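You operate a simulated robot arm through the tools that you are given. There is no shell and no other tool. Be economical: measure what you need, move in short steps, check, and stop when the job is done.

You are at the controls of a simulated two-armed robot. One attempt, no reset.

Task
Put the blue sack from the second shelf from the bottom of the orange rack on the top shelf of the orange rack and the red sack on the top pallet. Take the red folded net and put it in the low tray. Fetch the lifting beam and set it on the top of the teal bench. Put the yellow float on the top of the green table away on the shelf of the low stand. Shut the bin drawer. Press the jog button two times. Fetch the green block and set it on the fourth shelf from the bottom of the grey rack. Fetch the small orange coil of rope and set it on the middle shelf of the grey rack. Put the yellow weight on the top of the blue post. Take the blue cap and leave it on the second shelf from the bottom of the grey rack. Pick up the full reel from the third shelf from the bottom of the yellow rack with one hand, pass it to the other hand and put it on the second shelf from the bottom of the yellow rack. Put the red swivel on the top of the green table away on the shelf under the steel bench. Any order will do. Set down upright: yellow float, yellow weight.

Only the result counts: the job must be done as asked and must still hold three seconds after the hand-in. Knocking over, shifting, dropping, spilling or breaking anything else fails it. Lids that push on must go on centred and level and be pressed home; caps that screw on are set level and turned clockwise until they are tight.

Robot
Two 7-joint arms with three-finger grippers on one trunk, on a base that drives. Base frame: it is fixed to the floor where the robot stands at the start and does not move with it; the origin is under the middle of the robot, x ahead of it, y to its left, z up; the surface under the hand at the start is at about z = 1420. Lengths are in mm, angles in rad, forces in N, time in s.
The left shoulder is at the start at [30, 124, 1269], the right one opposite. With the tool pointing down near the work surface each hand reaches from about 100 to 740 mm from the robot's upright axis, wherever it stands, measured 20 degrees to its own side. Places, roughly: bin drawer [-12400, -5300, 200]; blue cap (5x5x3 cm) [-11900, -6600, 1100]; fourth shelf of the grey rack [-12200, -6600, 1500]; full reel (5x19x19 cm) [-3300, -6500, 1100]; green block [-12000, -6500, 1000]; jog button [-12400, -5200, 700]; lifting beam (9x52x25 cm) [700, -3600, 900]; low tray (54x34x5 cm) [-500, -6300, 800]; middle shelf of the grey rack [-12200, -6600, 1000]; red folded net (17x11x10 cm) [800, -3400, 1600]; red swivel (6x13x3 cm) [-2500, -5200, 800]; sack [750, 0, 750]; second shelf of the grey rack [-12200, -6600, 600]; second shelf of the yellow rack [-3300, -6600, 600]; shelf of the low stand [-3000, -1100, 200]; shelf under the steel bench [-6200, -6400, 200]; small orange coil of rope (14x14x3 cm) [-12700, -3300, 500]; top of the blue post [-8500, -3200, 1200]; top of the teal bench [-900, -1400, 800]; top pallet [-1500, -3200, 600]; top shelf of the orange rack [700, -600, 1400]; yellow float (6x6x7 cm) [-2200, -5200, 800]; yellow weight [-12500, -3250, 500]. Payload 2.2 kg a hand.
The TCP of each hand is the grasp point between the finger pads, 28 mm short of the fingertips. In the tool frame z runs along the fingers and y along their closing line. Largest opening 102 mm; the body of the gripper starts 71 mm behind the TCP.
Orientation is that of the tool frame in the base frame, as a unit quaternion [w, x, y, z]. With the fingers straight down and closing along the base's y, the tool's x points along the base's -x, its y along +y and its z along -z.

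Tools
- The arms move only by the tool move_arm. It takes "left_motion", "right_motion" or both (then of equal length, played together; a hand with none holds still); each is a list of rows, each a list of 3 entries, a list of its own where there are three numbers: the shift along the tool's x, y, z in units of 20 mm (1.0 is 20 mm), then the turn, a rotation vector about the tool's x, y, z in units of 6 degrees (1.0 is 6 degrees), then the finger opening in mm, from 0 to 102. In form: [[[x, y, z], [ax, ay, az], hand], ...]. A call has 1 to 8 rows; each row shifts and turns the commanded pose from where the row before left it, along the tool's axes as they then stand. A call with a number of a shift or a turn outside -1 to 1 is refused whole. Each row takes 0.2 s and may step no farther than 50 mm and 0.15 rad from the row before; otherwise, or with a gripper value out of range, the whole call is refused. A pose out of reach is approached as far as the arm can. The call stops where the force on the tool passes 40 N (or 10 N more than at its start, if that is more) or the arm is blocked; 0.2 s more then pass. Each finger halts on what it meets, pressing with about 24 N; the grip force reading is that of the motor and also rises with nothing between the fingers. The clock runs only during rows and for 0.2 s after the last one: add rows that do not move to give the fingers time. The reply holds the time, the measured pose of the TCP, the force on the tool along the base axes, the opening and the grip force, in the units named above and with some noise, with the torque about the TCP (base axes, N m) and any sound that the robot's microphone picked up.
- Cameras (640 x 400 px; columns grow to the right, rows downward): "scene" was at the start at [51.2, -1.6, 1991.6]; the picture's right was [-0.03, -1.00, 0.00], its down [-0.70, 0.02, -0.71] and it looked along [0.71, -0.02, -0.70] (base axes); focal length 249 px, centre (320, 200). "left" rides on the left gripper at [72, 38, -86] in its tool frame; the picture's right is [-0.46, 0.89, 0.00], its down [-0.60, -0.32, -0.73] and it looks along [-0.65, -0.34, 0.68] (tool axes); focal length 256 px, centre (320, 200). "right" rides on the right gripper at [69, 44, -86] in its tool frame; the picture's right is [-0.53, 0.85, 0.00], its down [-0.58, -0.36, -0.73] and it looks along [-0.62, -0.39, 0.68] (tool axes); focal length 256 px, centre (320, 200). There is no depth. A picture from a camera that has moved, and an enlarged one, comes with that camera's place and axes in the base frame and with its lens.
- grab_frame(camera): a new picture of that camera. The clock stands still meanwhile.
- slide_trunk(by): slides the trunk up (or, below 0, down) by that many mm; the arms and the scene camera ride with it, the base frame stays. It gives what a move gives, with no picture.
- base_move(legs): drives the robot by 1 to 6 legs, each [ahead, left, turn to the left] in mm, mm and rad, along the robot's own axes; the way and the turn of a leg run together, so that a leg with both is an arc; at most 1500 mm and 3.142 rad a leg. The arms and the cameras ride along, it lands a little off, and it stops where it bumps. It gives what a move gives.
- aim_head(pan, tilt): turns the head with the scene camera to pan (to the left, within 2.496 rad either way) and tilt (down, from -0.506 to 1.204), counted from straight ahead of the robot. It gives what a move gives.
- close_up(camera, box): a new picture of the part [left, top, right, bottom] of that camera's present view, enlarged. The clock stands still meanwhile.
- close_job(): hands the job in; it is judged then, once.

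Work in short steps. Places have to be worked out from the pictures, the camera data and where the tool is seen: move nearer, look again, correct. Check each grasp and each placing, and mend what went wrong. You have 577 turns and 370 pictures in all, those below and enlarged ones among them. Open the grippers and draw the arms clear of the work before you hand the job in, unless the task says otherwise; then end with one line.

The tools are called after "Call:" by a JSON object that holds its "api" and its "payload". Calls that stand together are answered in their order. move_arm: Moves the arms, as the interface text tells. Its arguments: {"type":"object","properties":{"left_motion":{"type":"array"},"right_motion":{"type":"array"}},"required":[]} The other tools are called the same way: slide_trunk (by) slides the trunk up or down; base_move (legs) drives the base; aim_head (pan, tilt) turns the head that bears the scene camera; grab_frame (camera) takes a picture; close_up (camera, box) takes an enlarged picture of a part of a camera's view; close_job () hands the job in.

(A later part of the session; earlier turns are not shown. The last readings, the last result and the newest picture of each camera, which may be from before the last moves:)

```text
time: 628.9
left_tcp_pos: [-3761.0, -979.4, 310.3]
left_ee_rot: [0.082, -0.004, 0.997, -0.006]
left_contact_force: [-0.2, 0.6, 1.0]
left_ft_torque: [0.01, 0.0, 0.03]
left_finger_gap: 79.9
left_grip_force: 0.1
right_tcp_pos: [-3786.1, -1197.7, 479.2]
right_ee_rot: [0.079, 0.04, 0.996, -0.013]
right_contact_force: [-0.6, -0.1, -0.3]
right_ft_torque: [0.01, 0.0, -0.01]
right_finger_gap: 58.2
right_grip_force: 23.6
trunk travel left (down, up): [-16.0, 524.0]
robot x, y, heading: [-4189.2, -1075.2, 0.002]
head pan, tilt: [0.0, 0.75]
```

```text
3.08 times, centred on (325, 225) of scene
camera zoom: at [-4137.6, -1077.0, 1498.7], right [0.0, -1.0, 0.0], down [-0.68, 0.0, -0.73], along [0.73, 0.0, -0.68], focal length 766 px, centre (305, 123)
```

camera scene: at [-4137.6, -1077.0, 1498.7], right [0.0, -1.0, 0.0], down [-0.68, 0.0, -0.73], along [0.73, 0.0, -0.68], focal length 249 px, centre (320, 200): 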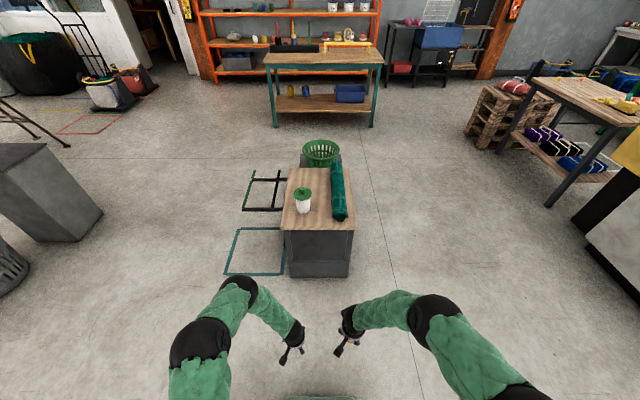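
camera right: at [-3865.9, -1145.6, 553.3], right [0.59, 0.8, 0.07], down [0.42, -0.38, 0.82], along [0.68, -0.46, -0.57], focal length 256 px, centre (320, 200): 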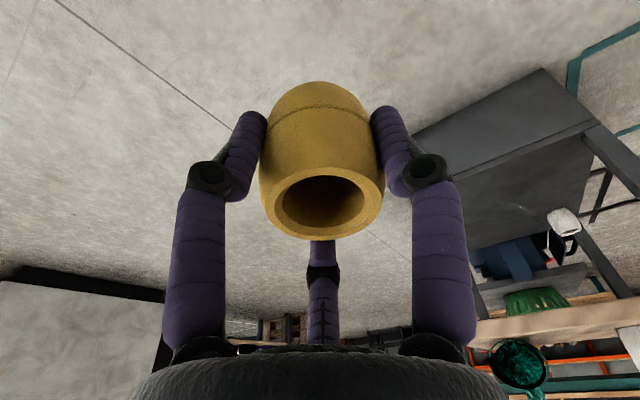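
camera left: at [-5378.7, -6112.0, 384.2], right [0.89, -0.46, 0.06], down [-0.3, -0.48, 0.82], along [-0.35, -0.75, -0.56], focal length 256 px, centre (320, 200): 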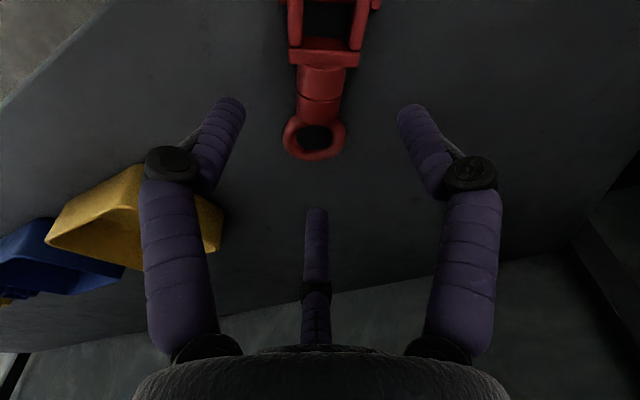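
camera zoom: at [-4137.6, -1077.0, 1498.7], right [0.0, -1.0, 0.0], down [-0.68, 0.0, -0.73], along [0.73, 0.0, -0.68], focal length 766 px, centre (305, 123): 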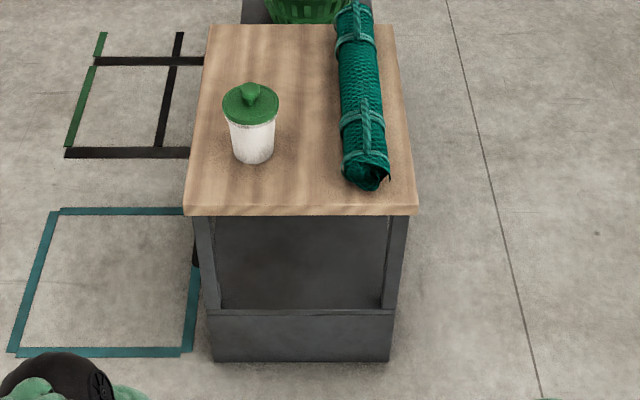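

The shelf is open but low (≈320 mm), so the float must be regrasped with a forward-pitched hand. I'll set it down upright temporarily on the stand's top front strip at (-3303,-1065), then regrasp. Raise and position.

Call:
{"api": "slide_trunk", "payload": {"by": 220}}

Call:
{"api": "move_arm", "payload": {"left_motion": [[[0, 0, -1], [0, 0, 0], 80], [[0, 0, -1], [0, 0, 0], 80], [[0, 0, -1], [0, 0, 0], 80], [[0, 0, -1], [0, 0, 0], 80], [[0, 0, -1], [0, 0, 0], 80], [[0, 0, -1], [0, 0, 0], 80], [[0, 0, -1], [0, 0, 0], 80], [[0, 0, -1], [0, 0, 0], 80]], "right_motion": [[[-1, 0, 0.16], [0, 0, 0], 30], [[-1, 0, 0.16], [0, 0, 0], 30], [[-1, 0, 0.16], [0, 0, 0], 30], [[-1, 0, 0.16], [0, 0, 0], 30], [[-1, 0, 0.16], [0, 0, 0], 30], [[-1, 0, 0.16], [0, 0, 0], 30], [[-1, 0, 0.16], [0, 0, 0], 30], [[0, 0, 0], [0, 0, 0], 30]]}}

Call:
{"api": "base_move", "payload": {"legs": [[0, 133, 0], [280, 0, 0]]}}

Call:
{"api": "grab_frame", "payload": {"camera": "scene"}}

```text
time: 631.2
left_tcp_pos: [-3763.0, -978.1, 530.2]
left_ee_rot: [0.082, -0.005, 0.997, -0.006]
left_contact_force: [0.2, -0.1, 0.8]
left_ft_torque: [-0.04, -0.01, 0.02]
left_finger_gap: 79.8
left_grip_force: 0.1
right_tcp_pos: [-3786.7, -1198.1, 700.1]
right_ee_rot: [0.079, 0.039, 0.996, -0.011]
right_contact_force: [0.5, -0.2, -0.5]
right_ft_torque: [0.02, -0.03, -0.02]
right_finger_gap: 58.0
right_grip_force: 23.5
trunk travel left (down, up): [-236.0, 304.0]
robot x, y, heading: [-4190.3, -1074.8, 0.0]
head pan, tilt: [0.0, 0.75]
```

```text
time: 633.0
left_tcp_pos: [-3786.7, -976.9, 688.2]
left_ee_rot: [0.081, -0.005, 0.997, -0.007]
left_contact_force: [0.3, 0.2, 0.3]
left_ft_torque: [-0.02, -0.04, 0.0]
left_finger_gap: 80.1
left_grip_force: 0.1
right_tcp_pos: [-3645.4, -1209.3, 699.9]
right_ee_rot: [0.08, 0.038, 0.996, -0.012]
right_contact_force: [-0.3, -0.2, -0.7]
right_ft_torque: [0.03, -0.03, -0.01]
right_finger_gap: 58.0
right_grip_force: 24.2
trunk travel left (down, up): [-236.0, 304.0]
robot x, y, heading: [-4192.2, -1074.4, 0.0]
head pan, tilt: [0.0, 0.75]
```

```text
time: 635.9
left_tcp_pos: [-3507.9, -845.6, 686.9]
left_ee_rot: [0.082, -0.004, 0.997, -0.008]
left_contact_force: [-0.2, 0.3, -0.9]
left_ft_torque: [0.01, 0.0, -0.02]
left_finger_gap: 80.3
left_grip_force: 0.0
right_tcp_pos: [-3365.4, -1078.5, 699.8]
right_ee_rot: [0.079, 0.038, 0.996, -0.013]
right_contact_force: [0.1, -0.4, -1.4]
right_ft_torque: [0.02, 0.01, -0.04]
right_finger_gap: 57.9
right_grip_force: 24.2
trunk travel left (down, up): [-236.0, 304.0]
robot x, y, heading: [-3905.7, -947.7, 0.003]
head pan, tilt: [0.0, 0.75]
```

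```text
173 pictures are left
camera scene: at [-3855.9, -945.5, 1718.6], right [0.0, -1.0, 0.0], down [-0.68, 0.0, -0.73], along [0.73, 0.0, -0.68], focal length 249 px, centre (320, 200)
```

scene: 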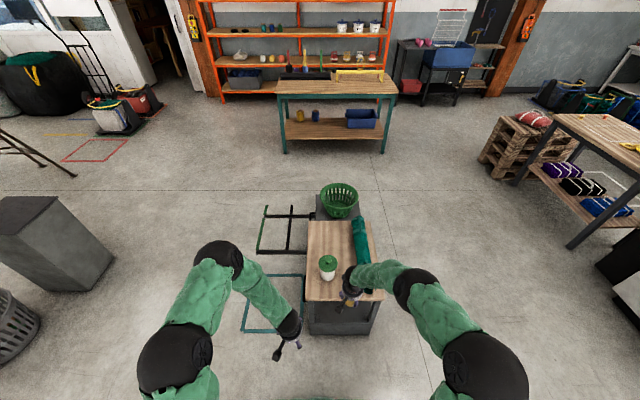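

Call:
{"api": "grab_frame", "payload": {"camera": "right"}}

```text
172 pictures are left
camera right: at [-3444.3, -1025.2, 772.3], right [0.59, 0.8, 0.07], down [0.43, -0.38, 0.82], along [0.68, -0.46, -0.57], focal length 256 px, centre (320, 200)
```

right: 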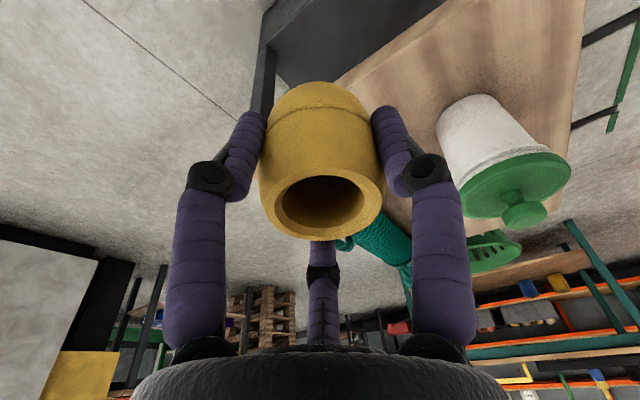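

Front edge x≈-3326; target (-3275,-1058). Move forward 90, left 20, then lower to contact.

Call:
{"api": "move_arm", "payload": {"right_motion": [[[-1, 0.25, 0.16], [0, 0, 0], 30], [[-1, 0.25, 0.16], [0, 0, 0], 30], [[-1, 0.25, 0.16], [0, 0, 0], 30], [[-1, 0.25, 0.16], [0, 0, 0], 30], [[-0.4, 0.1, 0.1], [0, 0, 0], 30], [[0.158, 0, 0.986], [0, 0, 0], 30], [[0.158, 0, 0.986], [0, 0, 0], 30], [[0.158, 0, 0.986], [0, 0, 0], 30]]}}

Call:
{"api": "grab_frame", "payload": {"camera": "right"}}

```text
time: 637.7
left_tcp_pos: [-3508.2, -844.3, 686.9]
left_ee_rot: [0.082, -0.004, 0.997, -0.007]
left_contact_force: [0.2, 0.2, 0.0]
left_ft_torque: [0.02, 0.03, 0.03]
left_finger_gap: 79.9
left_grip_force: 0.0
right_tcp_pos: [-3275.0, -1063.5, 640.4]
right_ee_rot: [0.079, 0.039, 0.996, -0.012]
right_contact_force: [-0.1, 0.3, -0.4]
right_ft_torque: [0.03, 0.02, 0.01]
right_finger_gap: 57.9
right_grip_force: 24.4
trunk travel left (down, up): [-236.0, 304.0]
robot x, y, heading: [-3912.3, -946.6, 0.001]
head pan, tilt: [0.0, 0.75]
```

```text
171 pictures are left
camera right: at [-3354.3, -1011.5, 711.8], right [0.59, 0.8, 0.07], down [0.42, -0.39, 0.82], along [0.68, -0.46, -0.57], focal length 256 px, centre (320, 200)
```

right: 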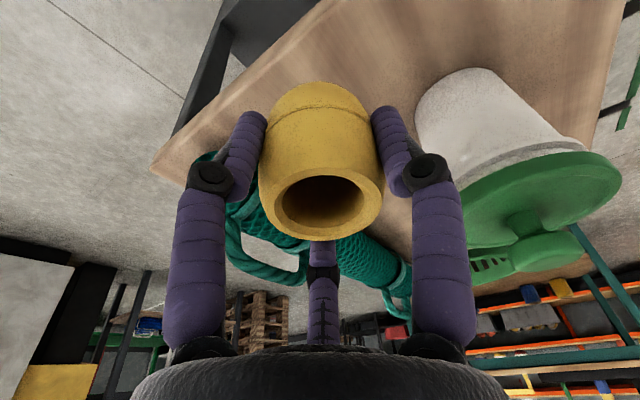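

Call:
{"api": "move_arm", "payload": {"right_motion": [[[0.1, 0, 0.7], [0, 0, 0], 30], [[0.03, 0, 0.3], [0, 0, 0], 30], [[0.03, 0, 0.3], [0, 0, 0], 30], [[0.03, 0, 0.2], [0, 0, 0], 30], [[0.03, 0, 0.2], [0, 0, 0], 30], [[0.03, 0, 0.2], [0, 0, 0], 30]]}}

```text
time: 639.1
left_tcp_pos: [-3506.6, -845.9, 687.8]
left_ee_rot: [0.082, -0.004, 0.997, -0.008]
left_contact_force: [0.2, 0.2, 0.6]
left_ft_torque: [-0.02, 0.01, -0.03]
left_finger_gap: 79.8
left_grip_force: 0.2
right_tcp_pos: [-3273.0, -1064.0, 600.9]
right_ee_rot: [0.079, 0.038, 0.996, -0.012]
right_contact_force: [-0.4, 0.7, -1.2]
right_ft_torque: [0.0, -0.01, -0.02]
right_finger_gap: 58.0
right_grip_force: 23.7
trunk travel left (down, up): [-236.0, 304.0]
robot x, y, heading: [-3908.5, -945.5, 0.001]
head pan, tilt: [0.0, 0.75]
```

Call:
{"api": "move_arm", "payload": {"right_motion": [[[0.03, 0, 0.2], [0, 0, 0], 30], [[0.03, 0, 0.2], [0, 0, 0], 30], [[0.03, 0, 0.2], [0, 0, 0], 30], [[0.03, 0, 0.2], [0, 0, 0], 30], [[0.03, 0, 0.2], [0, 0, 0], 30], [[0.03, 0, 0.2], [0, 0, 0], 30]]}}

```text
time: 640.5
left_tcp_pos: [-3506.2, -846.4, 688.3]
left_ee_rot: [0.082, -0.005, 0.997, -0.007]
left_contact_force: [0.8, -0.3, 0.2]
left_ft_torque: [0.01, 0.01, 0.01]
left_finger_gap: 80.0
left_grip_force: 0.0
right_tcp_pos: [-3273.5, -1064.9, 575.7]
right_ee_rot: [0.08, 0.04, 0.996, -0.012]
right_contact_force: [0.8, -0.3, -0.6]
right_ft_torque: [-0.04, 0.01, 0.04]
right_finger_gap: 57.8
right_grip_force: 23.8
trunk travel left (down, up): [-236.0, 304.0]
robot x, y, heading: [-3908.8, -945.7, -0.001]
head pan, tilt: [0.0, 0.75]
```

Call:
{"api": "move_arm", "payload": {"right_motion": [[[0.03, 0, 0.2], [0, 0, 0], 30], [[0.03, 0, 0.2], [0, 0, 0], 30], [[0.03, 0, 0.2], [0, 0, 0], 30], [[0.03, 0, 0.2], [0, 0, 0], 30], [[0.03, 0, 0.2], [0, 0, 0], 30], [[0.03, 0, 0.2], [0, 0, 0], 30], [[0.03, 0, 0.2], [0, 0, 0], 30]]}}

Call:
{"api": "grab_frame", "payload": {"camera": "right"}}

```text
time: 642.1
left_tcp_pos: [-3507.4, -845.3, 688.2]
left_ee_rot: [0.082, -0.004, 0.997, -0.007]
left_contact_force: [-0.2, 0.0, 0.2]
left_ft_torque: [0.0, -0.01, 0.04]
left_finger_gap: 79.9
left_grip_force: 0.0
right_tcp_pos: [-3274.4, -1064.7, 549.0]
right_ee_rot: [0.079, 0.039, 0.996, -0.012]
right_contact_force: [5.2, -1.0, 15.0]
right_ft_torque: [0.2, 0.07, -0.04]
right_finger_gap: 57.7
right_grip_force: 23.7
trunk travel left (down, up): [-236.0, 304.0]
robot x, y, heading: [-3910.7, -946.9, -0.002]
head pan, tilt: [0.0, 0.75]
```

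```text
170 pictures are left
camera right: at [-3352.4, -1013.3, 621.6], right [0.59, 0.8, 0.07], down [0.42, -0.38, 0.82], along [0.69, -0.46, -0.57], focal length 256 px, centre (320, 200)
```

right: 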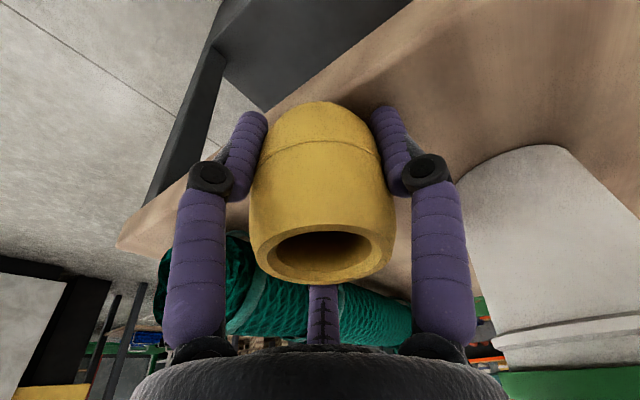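

Top is at z≈500, so the edge is nearer than thought. Lift 6 mm, move 45 mm further in, set down again.

Call:
{"api": "move_arm", "payload": {"right_motion": [[[-0.05, 0, -0.4], [0, 0, 0], 30], [[-0.75, 0, 0.1], [0, 0, 0], 30], [[-0.75, 0, 0.1], [0, 0, 0], 30], [[-0.75, 0, 0.1], [0, 0, 0], 30], [[0.03, 0, 0.2], [0, 0, 0], 30], [[0.03, 0, 0.15], [0, 0, 0], 30]]}}

```text
time: 643.5
left_tcp_pos: [-3508.1, -845.5, 688.3]
left_ee_rot: [0.082, -0.005, 0.997, -0.008]
left_contact_force: [-0.9, -0.4, -0.5]
left_ft_torque: [0.03, -0.03, -0.01]
left_finger_gap: 80.1
left_grip_force: 0.0
right_tcp_pos: [-3228.6, -1068.9, 551.7]
right_ee_rot: [0.08, 0.039, 0.996, -0.011]
right_contact_force: [-2.5, 1.0, 6.8]
right_ft_torque: [-0.08, 0.34, -0.11]
right_finger_gap: 57.5
right_grip_force: 24.3
trunk travel left (down, up): [-236.0, 304.0]
robot x, y, heading: [-3908.3, -943.4, -0.001]
head pan, tilt: [0.0, 0.75]
```

Touching again (6.8 N). Open moderately and raise straight up.

Call:
{"api": "move_arm", "payload": {"right_motion": [[[0, 0, 0], [0, 0, 0], 66], [[0, 0, 0], [0, 0, 0], 78], [[-0.16, 0, -0.98], [0, 0, 0], 78], [[-0.16, 0, -0.98], [0, 0, 0], 78], [[-0.16, 0, -0.98], [0, 0, 0], 78], [[-0.16, 0, -0.98], [0, 0, 0], 78], [[-0.16, 0, -0.98], [0, 0, 0], 78], [[-0.16, 0, -0.98], [0, 0, 0], 78]]}}

Call:
{"api": "grab_frame", "payload": {"camera": "right"}}

```text
time: 645.3
left_tcp_pos: [-3507.8, -846.1, 688.9]
left_ee_rot: [0.082, -0.005, 0.997, -0.008]
left_contact_force: [-0.6, -0.8, -0.2]
left_ft_torque: [0.0, 0.02, 0.02]
left_finger_gap: 80.1
left_grip_force: 0.1
right_tcp_pos: [-3228.3, -1066.6, 670.5]
right_ee_rot: [0.079, 0.038, 0.996, -0.012]
right_contact_force: [0.3, -0.4, -0.7]
right_ft_torque: [-0.01, 0.0, 0.02]
right_finger_gap: 78.1
right_grip_force: 0.1
trunk travel left (down, up): [-236.0, 304.0]
robot x, y, heading: [-3909.1, -949.5, -0.004]
head pan, tilt: [0.0, 0.75]
```

```text
169 pictures are left
camera right: at [-3308.0, -1014.5, 742.2], right [0.59, 0.8, 0.07], down [0.43, -0.38, 0.82], along [0.68, -0.46, -0.57], focal length 256 px, centre (320, 200)
```

right: 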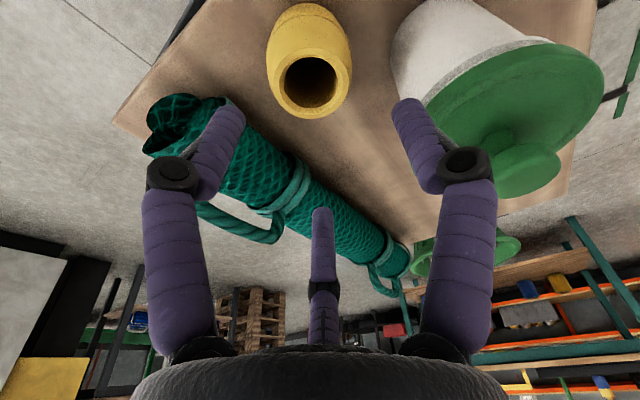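

Float stands upright on the stand top. Retract the right hand 140 mm and pitch it up to ~30° below horizontal.

Call:
{"api": "move_arm", "payload": {"right_motion": [[[1, 0, -0.3], [0, 0, 0], 90], [[1, 0, -0.3], [0, 0, 0], 90], [[1, 0, -0.3], [0, 0, 0], 90], [[1, 0, -0.3], [0, 0, 0], 90], [[1, 0, -0.3], [0, 0, 0], 90], [[1, 0, -0.3], [0, 0, 0], 90], [[1, 0, -0.3], [0, 0, 0], 90]]}}

Call:
{"api": "move_arm", "payload": {"right_motion": [[[0, 0, 0], [0, -1, 0], 90], [[0, 0, 0], [0, -1, 0], 90], [[0, 0, 0], [0, -1, 0], 90], [[0, 0, 0], [0, -1, 0], 90], [[0, 0, 0], [0, -1, 0], 90], [[0, 0, 0], [0, -1, 0], 90], [[0, 0, 0], [0, -1, 0], 90], [[0, 0, 0], [0, -1, 0], 90]]}}

Call:
{"api": "grab_frame", "payload": {"camera": "right"}}

```text
time: 646.9
left_tcp_pos: [-3506.9, -844.9, 687.9]
left_ee_rot: [0.083, -0.004, 0.997, -0.008]
left_contact_force: [-0.3, -0.2, 0.4]
left_ft_torque: [0.01, 0.01, -0.01]
left_finger_gap: 80.0
left_grip_force: 0.1
right_tcp_pos: [-3372.2, -1054.1, 688.6]
right_ee_rot: [0.078, 0.038, 0.996, -0.011]
right_contact_force: [0.0, -0.2, 0.1]
right_ft_torque: [0.0, 0.0, -0.02]
right_finger_gap: 89.9
right_grip_force: 0.0
trunk travel left (down, up): [-236.0, 304.0]
robot x, y, heading: [-3908.7, -947.4, 0.001]
head pan, tilt: [0.0, 0.75]
```

```text
time: 648.7
left_tcp_pos: [-3506.9, -844.7, 687.1]
left_ee_rot: [0.082, -0.005, 0.997, -0.009]
left_contact_force: [0.5, 0.2, 0.3]
left_ft_torque: [0.0, 0.02, -0.03]
left_finger_gap: 80.2
left_grip_force: 0.1
right_tcp_pos: [-3369.6, -1042.8, 692.9]
right_ee_rot: [0.475, 0.032, 0.879, -0.03]
right_contact_force: [0.4, -0.6, -1.0]
right_ft_torque: [-0.01, 0.05, 0.0]
right_finger_gap: 90.0
right_grip_force: 0.1
right hand out of reach, approached as far as the arm can: row 8
trunk travel left (down, up): [-236.0, 304.0]
robot x, y, heading: [-3910.4, -945.4, -0.005]
head pan, tilt: [0.0, 0.75]
```

```text
168 pictures are left
camera right: at [-3476.8, -989.9, 680.4], right [0.36, 0.83, 0.43], down [-0.33, -0.32, 0.89], along [0.87, -0.46, 0.15], focal length 256 px, centre (320, 200)
```

right: 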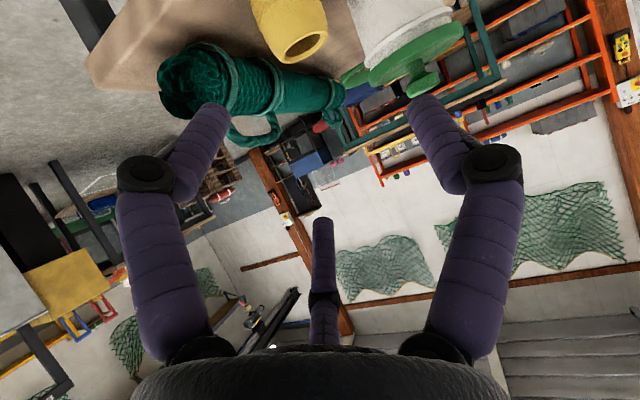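

Approach the float along the finger direction: pre-grasp first.

Call:
{"api": "move_arm", "payload": {"right_motion": [[[0.51, -0.09, 0.92], [0, 0, 0], 80], [[0.51, -0.09, 0.92], [0, 0, 0], 80], [[0.51, -0.09, 0.92], [0, 0, 0], 80], [[0.51, -0.09, 0.92], [0, 0, 0], 80], [[0.51, -0.09, 0.92], [0, 0, 0], 80]]}}

Call:
{"api": "grab_frame", "payload": {"camera": "right"}}

```text
time: 649.9
left_tcp_pos: [-3507.4, -845.2, 687.6]
left_ee_rot: [0.082, -0.005, 0.997, -0.007]
left_contact_force: [1.1, 0.4, -0.7]
left_ft_torque: [0.0, 0.01, 0.04]
left_finger_gap: 80.1
left_grip_force: 0.0
right_tcp_pos: [-3370.6, -1043.7, 693.2]
right_ee_rot: [0.476, 0.033, 0.878, -0.03]
right_contact_force: [0.2, -0.4, -0.2]
right_ft_torque: [-0.02, 0.01, 0.0]
right_finger_gap: 80.0
right_grip_force: 0.0
right hand out of reach, approached as far as the arm can: row 1, 2, 3, 4, 5
trunk travel left (down, up): [-236.0, 304.0]
robot x, y, heading: [-3907.7, -947.9, -0.003]
head pan, tilt: [0.0, 0.75]
```

```text
167 pictures are left
camera right: at [-3476.7, -990.5, 680.5], right [0.36, 0.83, 0.43], down [-0.33, -0.32, 0.89], along [0.87, -0.46, 0.15], focal length 256 px, centre (320, 200)
```

right: 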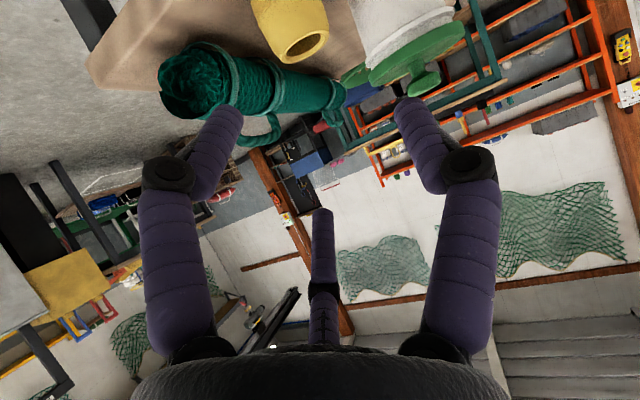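

The arm is at a limit here; lowering the trunk 150 mm puts the hand at float height, then I drive forward.

Call:
{"api": "slide_trunk", "payload": {"by": -150}}

Call:
{"api": "move_arm", "payload": {"right_motion": [[[0, -0.5, 0], [0, 0, 0], 80], [[0, -0.3, 0], [0, 0, 0], 80]]}}

Call:
{"api": "grab_frame", "payload": {"camera": "right"}}

```text
time: 651.6
left_tcp_pos: [-3506.7, -845.1, 538.0]
left_ee_rot: [0.082, -0.005, 0.997, -0.008]
left_contact_force: [0.3, 0.8, 0.0]
left_ft_torque: [0.02, -0.02, -0.01]
left_finger_gap: 79.8
left_grip_force: 0.1
right_tcp_pos: [-3370.2, -1044.5, 543.5]
right_ee_rot: [0.476, 0.033, 0.878, -0.03]
right_contact_force: [-0.2, 0.5, -0.9]
right_ft_torque: [-0.01, 0.0, -0.02]
right_finger_gap: 79.6
right_grip_force: 0.0
trunk travel left (down, up): [-86.0, 454.0]
robot x, y, heading: [-3904.9, -948.2, -0.003]
head pan, tilt: [0.0, 0.75]
```

```text
time: 652.2
left_tcp_pos: [-3507.8, -845.6, 537.6]
left_ee_rot: [0.082, -0.004, 0.997, -0.007]
left_contact_force: [-0.1, 0.3, 0.1]
left_ft_torque: [0.0, -0.02, -0.04]
left_finger_gap: 80.4
left_grip_force: 0.1
right_tcp_pos: [-3368.6, -1050.8, 547.0]
right_ee_rot: [0.473, 0.034, 0.88, -0.033]
right_contact_force: [0.9, 0.1, -0.5]
right_ft_torque: [0.01, 0.0, -0.01]
right_finger_gap: 79.9
right_grip_force: 0.0
right hand out of reach, approached as far as the arm can: row 1, 2
trunk travel left (down, up): [-86.0, 454.0]
robot x, y, heading: [-3913.2, -943.2, -0.003]
head pan, tilt: [0.0, 0.75]
```

```text
166 pictures are left
camera right: at [-3475.6, -997.1, 534.2], right [0.37, 0.83, 0.42], down [-0.32, -0.31, 0.89], along [0.87, -0.47, 0.15], focal length 256 px, centre (320, 200)
```

right: 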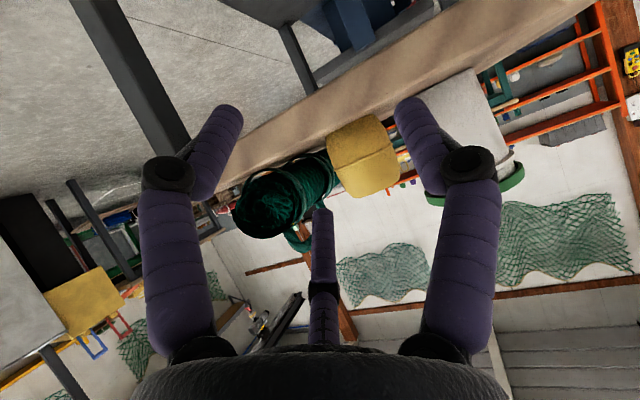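

Float is straight ahead. Drive 125 mm forward, 15 mm right, and check.

Call:
{"api": "base_move", "payload": {"legs": [[125, -15, 0]]}}

Call:
{"api": "grab_frame", "payload": {"camera": "right"}}

```text
time: 653.5
left_tcp_pos: [-3394.7, -860.4, 539.1]
left_ee_rot: [0.083, -0.003, 0.996, -0.008]
left_contact_force: [0.3, -0.2, -0.7]
left_ft_torque: [0.03, 0.01, 0.03]
left_finger_gap: 80.0
left_grip_force: 0.1
right_tcp_pos: [-3275.5, -1063.6, 535.7]
right_ee_rot: [0.46, 0.036, 0.887, -0.031]
right_contact_force: [-28.2, 1.0, 41.3]
right_ft_torque: [1.48, 0.59, -1.16]
right_finger_gap: 97.3
right_grip_force: 45.2
trunk travel left (down, up): [-86.0, 454.0]
robot x, y, heading: [-3797.4, -959.8, -0.002]
head pan, tilt: [0.0, 0.75]
stopped in leg 1: the force on the tool passed its limit at 129 N (the readings are from after the stop); the commanded pose is now the measured one
```

```text
165 pictures are left
camera right: at [-3383.0, -1008.9, 528.0], right [0.39, 0.82, 0.42], down [-0.3, -0.32, 0.9], along [0.87, -0.47, 0.12], focal length 256 px, centre (320, 200)
```

right: 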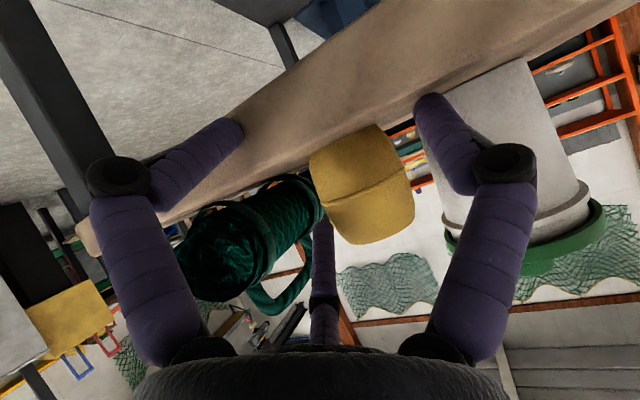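

The fingertips hit the table edge. Back off 40 mm, raise the trunk 25 mm.

Call:
{"api": "base_move", "payload": {"legs": [[-45, 0, 0]]}}

Call:
{"api": "slide_trunk", "payload": {"by": 28}}

Call:
{"api": "grab_frame", "payload": {"camera": "right"}}

Call:
{"api": "grab_frame", "payload": {"camera": "scene"}}

```text
time: 654.4
left_tcp_pos: [-3436.9, -859.9, 538.9]
left_ee_rot: [0.083, -0.003, 0.997, -0.007]
left_contact_force: [-0.4, -0.2, 0.5]
left_ft_torque: [0.0, -0.04, 0.0]
left_finger_gap: 80.1
left_grip_force: 0.1
right_tcp_pos: [-3320.2, -1062.3, 534.2]
right_ee_rot: [0.457, 0.036, 0.888, -0.031]
right_contact_force: [-0.1, 0.4, -0.1]
right_ft_torque: [0.01, 0.0, 0.0]
right_finger_gap: 80.1
right_grip_force: 0.2
trunk travel left (down, up): [-86.0, 454.0]
robot x, y, heading: [-3842.0, -959.0, -0.005]
head pan, tilt: [0.0, 0.75]
```

```text
time: 655.1
left_tcp_pos: [-3436.1, -859.5, 564.7]
left_ee_rot: [0.082, -0.003, 0.997, -0.008]
left_contact_force: [-0.3, -0.8, 0.2]
left_ft_torque: [-0.01, 0.01, 0.04]
left_finger_gap: 79.9
left_grip_force: 0.0
right_tcp_pos: [-3319.8, -1062.7, 560.9]
right_ee_rot: [0.456, 0.035, 0.889, -0.031]
right_contact_force: [0.2, 0.1, -0.2]
right_ft_torque: [0.03, 0.0, 0.0]
right_finger_gap: 79.8
right_grip_force: 0.1
trunk travel left (down, up): [-114.0, 426.0]
robot x, y, heading: [-3840.7, -959.0, -0.003]
head pan, tilt: [0.0, 0.75]
```

```text
164 pictures are left
camera right: at [-3427.2, -1008.7, 553.2], right [0.39, 0.82, 0.41], down [-0.29, -0.32, 0.9], along [0.87, -0.47, 0.12], focal length 256 px, centre (320, 200)
```

right: 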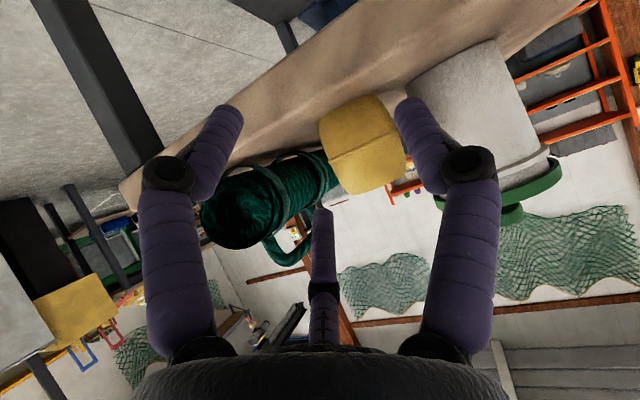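

```text
163 pictures are left
camera scene: at [-3787.5, -959.9, 1596.6], right [0.0, -1.0, 0.0], down [-0.68, 0.0, -0.73], along [0.73, 0.0, -0.68], focal length 249 px, centre (320, 200)
```

scene: 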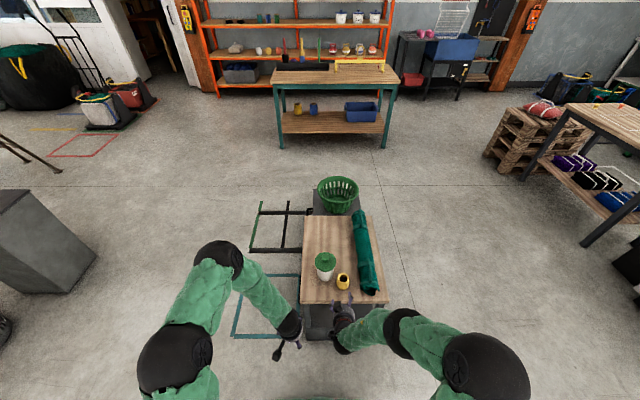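

Aligned (float at y≈-1066). Lower 8 mm and drive 100 mm forward.

Call:
{"api": "slide_trunk", "payload": {"by": -8}}

Call:
{"api": "base_move", "payload": {"legs": [[95, -3, 0]]}}

Call:
{"api": "grab_frame", "payload": {"camera": "right"}}

```text
time: 655.7
left_tcp_pos: [-3436.8, -861.0, 557.5]
left_ee_rot: [0.082, -0.004, 0.997, -0.008]
left_contact_force: [1.0, -0.2, 0.4]
left_ft_torque: [-0.01, 0.04, -0.03]
left_finger_gap: 80.0
left_grip_force: 0.1
right_tcp_pos: [-3321.0, -1062.3, 553.1]
right_ee_rot: [0.456, 0.036, 0.889, -0.032]
right_contact_force: [0.2, 0.0, 0.7]
right_ft_torque: [0.03, 0.02, 0.0]
right_finger_gap: 79.9
right_grip_force: 0.1
trunk travel left (down, up): [-106.0, 434.0]
robot x, y, heading: [-3835.7, -961.6, -0.006]
head pan, tilt: [0.0, 0.75]
```

```text
time: 656.8
left_tcp_pos: [-3372.4, -863.9, 558.5]
left_ee_rot: [0.083, -0.003, 0.997, -0.008]
left_contact_force: [0.4, 0.8, 1.1]
left_ft_torque: [0.03, -0.01, -0.03]
left_finger_gap: 80.0
left_grip_force: 0.0
right_tcp_pos: [-3278.7, -1065.5, 539.1]
right_ee_rot: [0.436, 0.038, 0.899, -0.032]
right_contact_force: [-9.4, -5.0, 1.5]
right_ft_torque: [-0.13, 0.23, -0.11]
right_finger_gap: 91.3
right_grip_force: 6.3
trunk travel left (down, up): [-106.0, 434.0]
robot x, y, heading: [-3775.4, -962.3, -0.008]
head pan, tilt: [0.0, 0.75]
stopped in leg 1: the force on the tool passed its limit at 90 N (the readings are from after the stop); the commanded pose is now the measured one
```

```text
162 pictures are left
camera right: at [-3385.2, -1010.8, 536.2], right [0.41, 0.82, 0.4], down [-0.25, -0.32, 0.91], along [0.88, -0.48, 0.07], focal length 256 px, centre (320, 200)
```

right: 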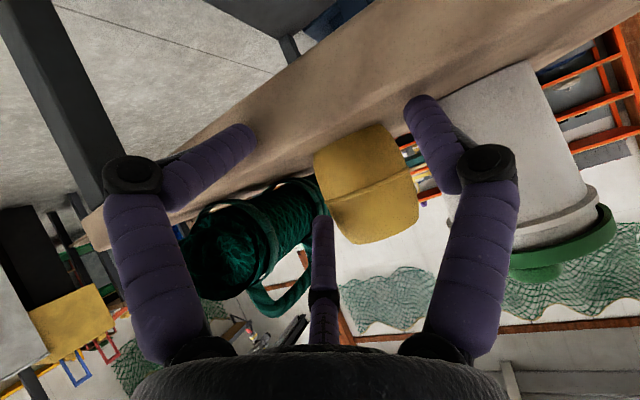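

This shallow pitch keeps hitting the edge. I back off, raise, and use a steeper 60° pitch instead (still enough to reach under the top).

Call:
{"api": "base_move", "payload": {"legs": [[-70, 0, 0.005]]}}

Call:
{"api": "slide_trunk", "payload": {"by": 110}}

Call:
{"api": "move_arm", "payload": {"right_motion": [[[0, 0, 0], [0, 1, 0], 80], [[0, 0, 0], [0, 1, 0], 80], [[0, 0, 0], [0, 1, 0], 80], [[0, 0, 0], [0, 0.7, 0], 80], [[0, 0, 0], [0, 0, 0], 80]]}}

Call:
{"api": "grab_frame", "payload": {"camera": "right"}}

Call:
{"api": "grab_frame", "payload": {"camera": "scene"}}

```text
time: 657.8
left_tcp_pos: [-3443.7, -861.4, 559.4]
left_ee_rot: [0.083, -0.005, 0.997, -0.008]
left_contact_force: [-0.8, 0.4, -0.8]
left_ft_torque: [0.01, -0.05, 0.01]
left_finger_gap: 80.1
left_grip_force: 0.1
right_tcp_pos: [-3345.8, -1061.6, 540.9]
right_ee_rot: [0.439, 0.035, 0.897, -0.031]
right_contact_force: [-0.4, 0.0, 0.0]
right_ft_torque: [0.0, 0.0, -0.01]
right_finger_gap: 79.9
right_grip_force: 0.0
trunk travel left (down, up): [-106.0, 434.0]
robot x, y, heading: [-3844.7, -962.0, 0.001]
head pan, tilt: [0.0, 0.75]
```

```text
time: 659.2
left_tcp_pos: [-3441.8, -861.7, 667.7]
left_ee_rot: [0.081, -0.005, 0.997, -0.008]
left_contact_force: [-0.4, -0.2, -0.7]
left_ft_torque: [0.0, 0.03, 0.01]
left_finger_gap: 80.0
left_grip_force: 0.0
right_tcp_pos: [-3345.0, -1062.2, 650.0]
right_ee_rot: [0.438, 0.035, 0.898, -0.031]
right_contact_force: [0.5, -0.5, -0.6]
right_ft_torque: [-0.04, -0.02, -0.03]
right_finger_gap: 79.9
right_grip_force: 0.0
trunk travel left (down, up): [-216.0, 324.0]
robot x, y, heading: [-3842.7, -960.7, 0.001]
head pan, tilt: [0.0, 0.75]
```

```text
time: 660.4
left_tcp_pos: [-3442.2, -861.8, 668.6]
left_ee_rot: [0.082, -0.006, 0.997, -0.008]
left_contact_force: [-0.1, -0.3, 0.5]
left_ft_torque: [-0.04, 0.0, 0.0]
left_finger_gap: 79.9
left_grip_force: 0.1
right_tcp_pos: [-3344.3, -1062.2, 650.5]
right_ee_rot: [0.257, 0.04, 0.965, -0.023]
right_contact_force: [0.3, 0.4, 0.5]
right_ft_torque: [0.04, -0.02, 0.0]
right_finger_gap: 80.0
right_grip_force: 0.0
trunk travel left (down, up): [-216.0, 324.0]
robot x, y, heading: [-3845.7, -961.0, 0.001]
head pan, tilt: [0.0, 0.75]
```

```text
161 pictures are left
camera right: at [-3444.3, -1007.4, 688.9], right [0.54, 0.81, 0.24], down [0.1, -0.35, 0.93], along [0.84, -0.47, -0.27], focal length 256 px, centre (320, 200)
```

right: 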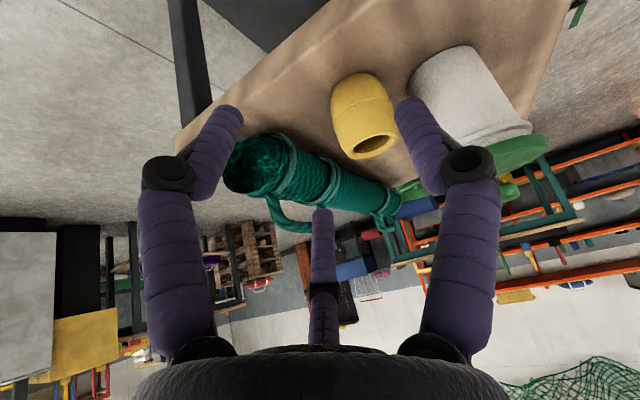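

```text
160 pictures are left
camera scene: at [-3793.0, -962.0, 1698.7], right [0.0, -1.0, 0.0], down [-0.68, 0.0, -0.73], along [0.73, 0.0, -0.68], focal length 249 px, centre (320, 200)
```

scene: 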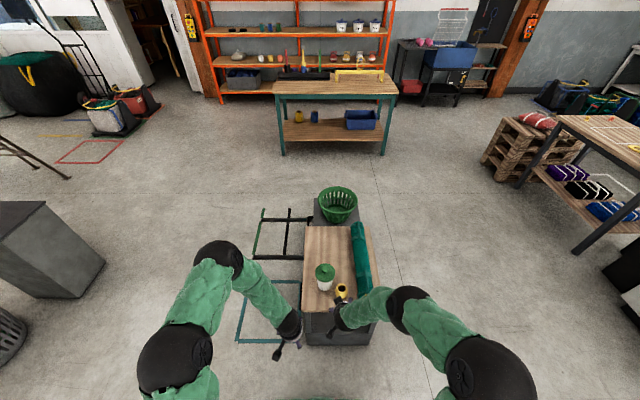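

Call:
{"api": "close_up", "payload": {"camera": "scene", "box": [280, 210, 400, 350]}}

```text
2.86 times, centred on (340, 280) of scene
camera zoom: at [-3793.0, -962.0, 1698.7], right [0.0, -1.0, 0.0], down [-0.68, 0.0, -0.73], along [0.73, 0.0, -0.68], focal length 711 px, centre (263, -29)
```

zoom: 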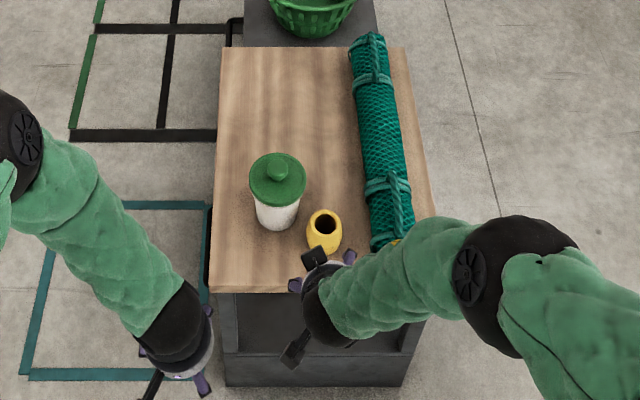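

Cup unmoved; float at (-3212,-1068). Drive 78 mm forward, then descend 100 mm along the fingers and close.

Call:
{"api": "base_move", "payload": {"legs": [[78, 0, 0]]}}

Call:
{"api": "move_arm", "payload": {"right_motion": [[[0, 0, 1], [0, 0, 0], 84], [[0, 0, 1], [0, 0, 0], 84], [[0, 0, 1], [0, 0, 0], 84]]}}

Call:
{"api": "grab_frame", "payload": {"camera": "right"}}

```text
time: 661.5
left_tcp_pos: [-3363.9, -861.8, 667.3]
left_ee_rot: [0.081, -0.005, 0.997, -0.008]
left_contact_force: [-0.7, -0.3, -0.6]
left_ft_torque: [0.0, 0.02, -0.03]
left_finger_gap: 80.1
left_grip_force: 0.0
right_tcp_pos: [-3264.7, -1062.1, 649.0]
right_ee_rot: [0.257, 0.04, 0.965, -0.023]
right_contact_force: [-0.3, -0.8, 0.6]
right_ft_torque: [-0.01, -0.01, 0.0]
right_finger_gap: 80.3
right_grip_force: 0.1
trunk travel left (down, up): [-216.0, 324.0]
robot x, y, heading: [-3763.3, -964.3, 0.0]
head pan, tilt: [0.0, 0.75]
```

```text
time: 662.2
left_tcp_pos: [-3364.1, -862.2, 667.2]
left_ee_rot: [0.082, -0.005, 0.997, -0.009]
left_contact_force: [-0.3, -0.4, -0.7]
left_ft_torque: [0.0, 0.0, 0.0]
left_finger_gap: 80.3
left_grip_force: 0.0
right_tcp_pos: [-3236.0, -1065.9, 597.6]
right_ee_rot: [0.257, 0.04, 0.965, -0.024]
right_contact_force: [0.8, 0.0, 0.1]
right_ft_torque: [0.01, 0.0, -0.01]
right_finger_gap: 83.8
right_grip_force: 0.1
trunk travel left (down, up): [-216.0, 324.0]
robot x, y, heading: [-3764.6, -964.9, -0.001]
head pan, tilt: [0.0, 0.75]
```

```text
158 pictures are left
camera right: at [-3336.2, -1012.0, 636.0], right [0.54, 0.81, 0.24], down [0.1, -0.35, 0.93], along [0.84, -0.47, -0.27], focal length 256 px, centre (320, 200)
```

right: 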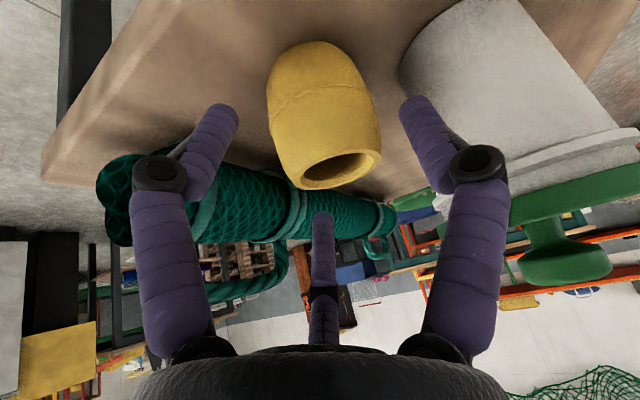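

Call:
{"api": "move_arm", "payload": {"right_motion": [[[-0.25, -0.1, 1], [0, 0, 0], 84], [[-0.25, -0.1, 1], [0, 0, 0], 84], [[0, 0, 1], [0, 0, 0], 84], [[0, 0, 0], [0, 0, 0], 60], [[0, 0, 0], [0, 0, 0], 40], [[0, 0, 0], [0, 0, 0], 30]]}}

Call:
{"api": "grab_frame", "payload": {"camera": "right"}}

```text
time: 663.6
left_tcp_pos: [-3365.0, -859.8, 668.1]
left_ee_rot: [0.083, -0.005, 0.996, -0.008]
left_contact_force: [0.1, 0.1, 0.2]
left_ft_torque: [-0.03, 0.0, 0.01]
left_finger_gap: 80.0
left_grip_force: 0.1
right_tcp_pos: [-3195.6, -1075.7, 553.8]
right_ee_rot: [0.261, 0.04, 0.964, -0.025]
right_contact_force: [0.4, 2.3, 29.3]
right_ft_torque: [-0.37, 0.57, -0.29]
right_finger_gap: 77.7
right_grip_force: 24.2
trunk travel left (down, up): [-216.0, 324.0]
robot x, y, heading: [-3765.4, -959.9, 0.001]
head pan, tilt: [0.0, 0.75]
```

```text
157 pictures are left
camera right: at [-3296.2, -1020.7, 592.2], right [0.54, 0.81, 0.25], down [0.1, -0.35, 0.93], along [0.84, -0.48, -0.27], focal length 256 px, centre (320, 200)
```

right: 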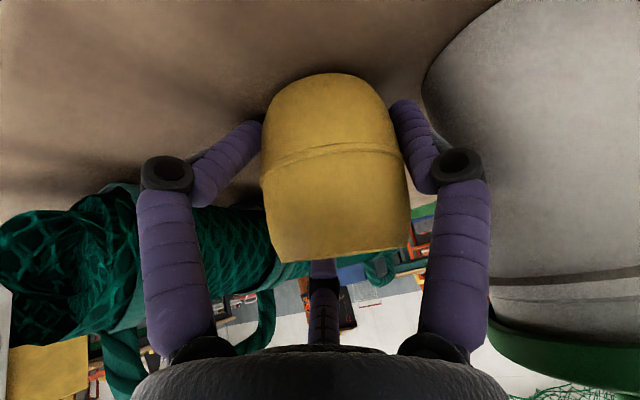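

Something presses up (29 N). Open, raise 10 mm, and close again.

Call:
{"api": "move_arm", "payload": {"right_motion": [[[0, 0, 0], [0, 0, 0], 84], [[-0.25, 0, -0.43], [0, 0, 0], 84], [[0, 0, 0], [0, 0, 0], 84]]}}

Call:
{"api": "grab_frame", "payload": {"camera": "right"}}

```text
time: 664.5
left_tcp_pos: [-3364.1, -860.7, 668.0]
left_ee_rot: [0.083, -0.005, 0.997, -0.008]
left_contact_force: [0.3, 0.2, -0.3]
left_ft_torque: [0.02, 0.0, 0.0]
left_finger_gap: 80.0
left_grip_force: 0.0
right_tcp_pos: [-3200.1, -1073.1, 559.8]
right_ee_rot: [0.257, 0.04, 0.965, -0.024]
right_contact_force: [-1.1, 1.7, 2.2]
right_ft_torque: [0.04, 0.14, -0.03]
right_finger_gap: 84.7
right_grip_force: 0.4
trunk travel left (down, up): [-216.0, 324.0]
robot x, y, heading: [-3766.4, -965.6, 0.001]
head pan, tilt: [0.0, 0.75]
```

```text
156 pictures are left
camera right: at [-3299.1, -1019.6, 599.6], right [0.54, 0.81, 0.24], down [0.11, -0.35, 0.93], along [0.84, -0.47, -0.27], focal length 256 px, centre (320, 200)
```

right: 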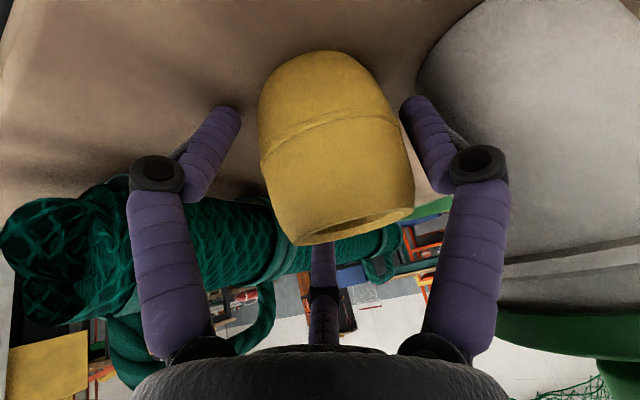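

The right finger likely sat on the net roll. Raise 12 mm, shift 8 mm left, narrow to 70 mm, lower, and close.

Call:
{"api": "move_arm", "payload": {"right_motion": [[[-0.3, 0.2, -0.52], [0, 0, 0], 76], [[0, 0.2, 0], [0, 0, 0], 70], [[0, 0, 0], [0, 0, 0], 70], [[0.15, 0, 0.4], [0, 0, 0], 70], [[0.15, 0, 0.4], [0, 0, 0], 70], [[0, 0, 0], [0, 0, 0], 45], [[0, 0, 0], [0, 0, 0], 30], [[0, 0, 0], [0, 0, 0], 30]]}}

Call:
{"api": "grab_frame", "payload": {"camera": "right"}}

```text
time: 665.8
left_tcp_pos: [-3364.6, -862.0, 669.6]
left_ee_rot: [0.083, -0.005, 0.997, -0.008]
left_contact_force: [0.8, -0.1, 0.9]
left_ft_torque: [0.0, -0.02, 0.01]
left_finger_gap: 80.0
left_grip_force: 0.0
right_tcp_pos: [-3191.0, -1067.2, 559.7]
right_ee_rot: [0.261, 0.04, 0.964, -0.025]
right_contact_force: [-4.5, 0.7, 19.7]
right_ft_torque: [-0.32, 0.68, -0.1]
right_finger_gap: 65.6
right_grip_force: 24.1
trunk travel left (down, up): [-216.0, 324.0]
robot x, y, heading: [-3765.8, -962.6, -0.003]
head pan, tilt: [0.0, 0.75]
stopped in row 6 (right hand): the force on the tool passed its limit at 49 N (the readings are from after the stop); the commanded pose is now the measured one
```

```text
155 pictures are left
camera right: at [-3291.9, -1013.4, 597.9], right [0.54, 0.81, 0.25], down [0.1, -0.35, 0.93], along [0.84, -0.48, -0.26], focal length 256 px, centre (320, 200)
```

right: 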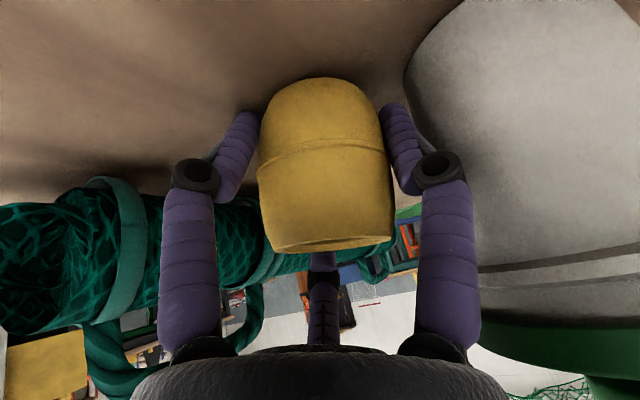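

The left knuckle is probably against the cup. Keep closing while easing up a few mm to see whether the float is gripped.

Call:
{"api": "move_arm", "payload": {"right_motion": [[[-0.1, -0.15, -0.2], [0, 0, 0], 30], [[-0.05, -0.1, -0.1], [0, 0, 0], 30], [[0, 0, 0], [0, 0, 0], 30]]}}

Call:
{"api": "grab_frame", "payload": {"camera": "right"}}

```text
time: 666.6
left_tcp_pos: [-3364.5, -862.4, 667.2]
left_ee_rot: [0.083, -0.004, 0.997, -0.009]
left_contact_force: [0.3, 0.7, -0.2]
left_ft_torque: [0.07, -0.01, 0.0]
left_finger_gap: 80.1
left_grip_force: 0.1
right_tcp_pos: [-3194.8, -1072.6, 564.4]
right_ee_rot: [0.258, 0.041, 0.965, -0.024]
right_contact_force: [0.4, 0.4, 0.2]
right_ft_torque: [-0.01, 0.05, -0.01]
right_finger_gap: 63.8
right_grip_force: 24.3
trunk travel left (down, up): [-216.0, 324.0]
robot x, y, heading: [-3768.4, -961.1, -0.004]
head pan, tilt: [0.0, 0.75]
```

```text
154 pictures are left
camera right: at [-3294.6, -1018.1, 602.3], right [0.54, 0.81, 0.25], down [0.1, -0.35, 0.93], along [0.84, -0.47, -0.27], focal length 256 px, centre (320, 200)
```

right: 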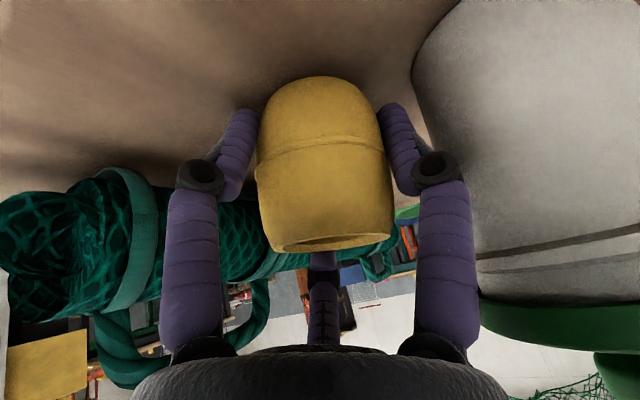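

Float is gripped (64 mm) with no other contact. Lift 45 mm with the trunk and back out 150 mm; check it.

Call:
{"api": "slide_trunk", "payload": {"by": 45}}

Call:
{"api": "base_move", "payload": {"legs": [[-200, 0, 0]]}}

Call:
{"api": "grab_frame", "payload": {"camera": "right"}}

Call:
{"api": "close_up", "payload": {"camera": "scene", "box": [260, 190, 420, 350]}}

```text
time: 667.5
left_tcp_pos: [-3364.2, -862.9, 712.2]
left_ee_rot: [0.082, -0.004, 0.997, -0.008]
left_contact_force: [0.6, 0.1, -0.4]
left_ft_torque: [-0.01, -0.02, 0.0]
left_finger_gap: 80.3
left_grip_force: 0.1
right_tcp_pos: [-3193.8, -1073.0, 609.0]
right_ee_rot: [0.259, 0.039, 0.965, -0.023]
right_contact_force: [-0.6, 0.7, -1.4]
right_ft_torque: [0.0, -0.02, -0.02]
right_finger_gap: 63.9
right_grip_force: 23.6
trunk travel left (down, up): [-261.0, 279.0]
robot x, y, heading: [-3766.4, -966.2, -0.005]
head pan, tilt: [0.0, 0.75]
```

```text
time: 669.0
left_tcp_pos: [-3563.3, -861.9, 713.1]
left_ee_rot: [0.083, -0.004, 0.996, -0.009]
left_contact_force: [0.3, -0.1, 0.5]
left_ft_torque: [0.01, -0.01, -0.01]
left_finger_gap: 80.1
left_grip_force: 0.0
right_tcp_pos: [-3393.3, -1072.3, 610.6]
right_ee_rot: [0.259, 0.041, 0.965, -0.024]
right_contact_force: [0.6, -0.5, -0.4]
right_ft_torque: [-0.01, -0.02, -0.02]
right_finger_gap: 63.3
right_grip_force: 24.0
trunk travel left (down, up): [-261.0, 279.0]
robot x, y, heading: [-3967.5, -961.6, -0.001]
head pan, tilt: [0.0, 0.75]
```

```text
153 pictures are left
camera right: at [-3493.4, -1018.3, 648.2], right [0.54, 0.81, 0.25], down [0.1, -0.35, 0.93], along [0.84, -0.48, -0.27], focal length 256 px, centre (320, 200)
```

right: 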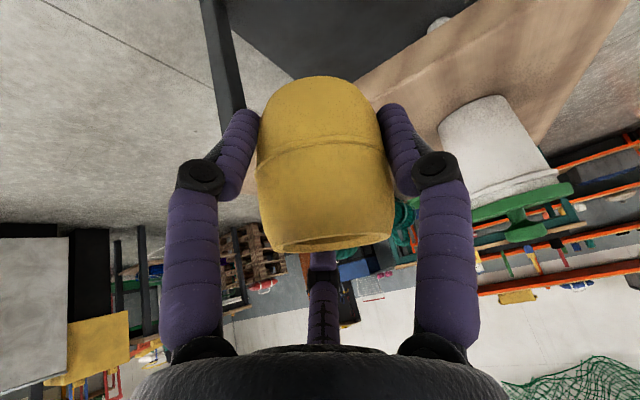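

```text
2.50 times, centred on (340, 270) of scene
camera zoom: at [-3915.5, -961.9, 1743.7], right [0.0, -1.0, 0.0], down [-0.68, 0.0, -0.73], along [0.73, 0.0, -0.68], focal length 622 px, centre (270, 25)
```

zoom: 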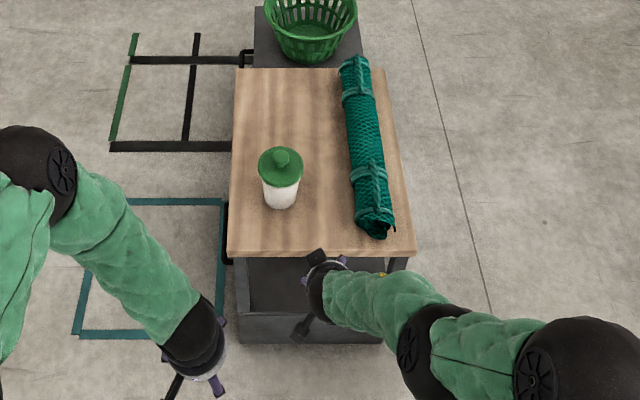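

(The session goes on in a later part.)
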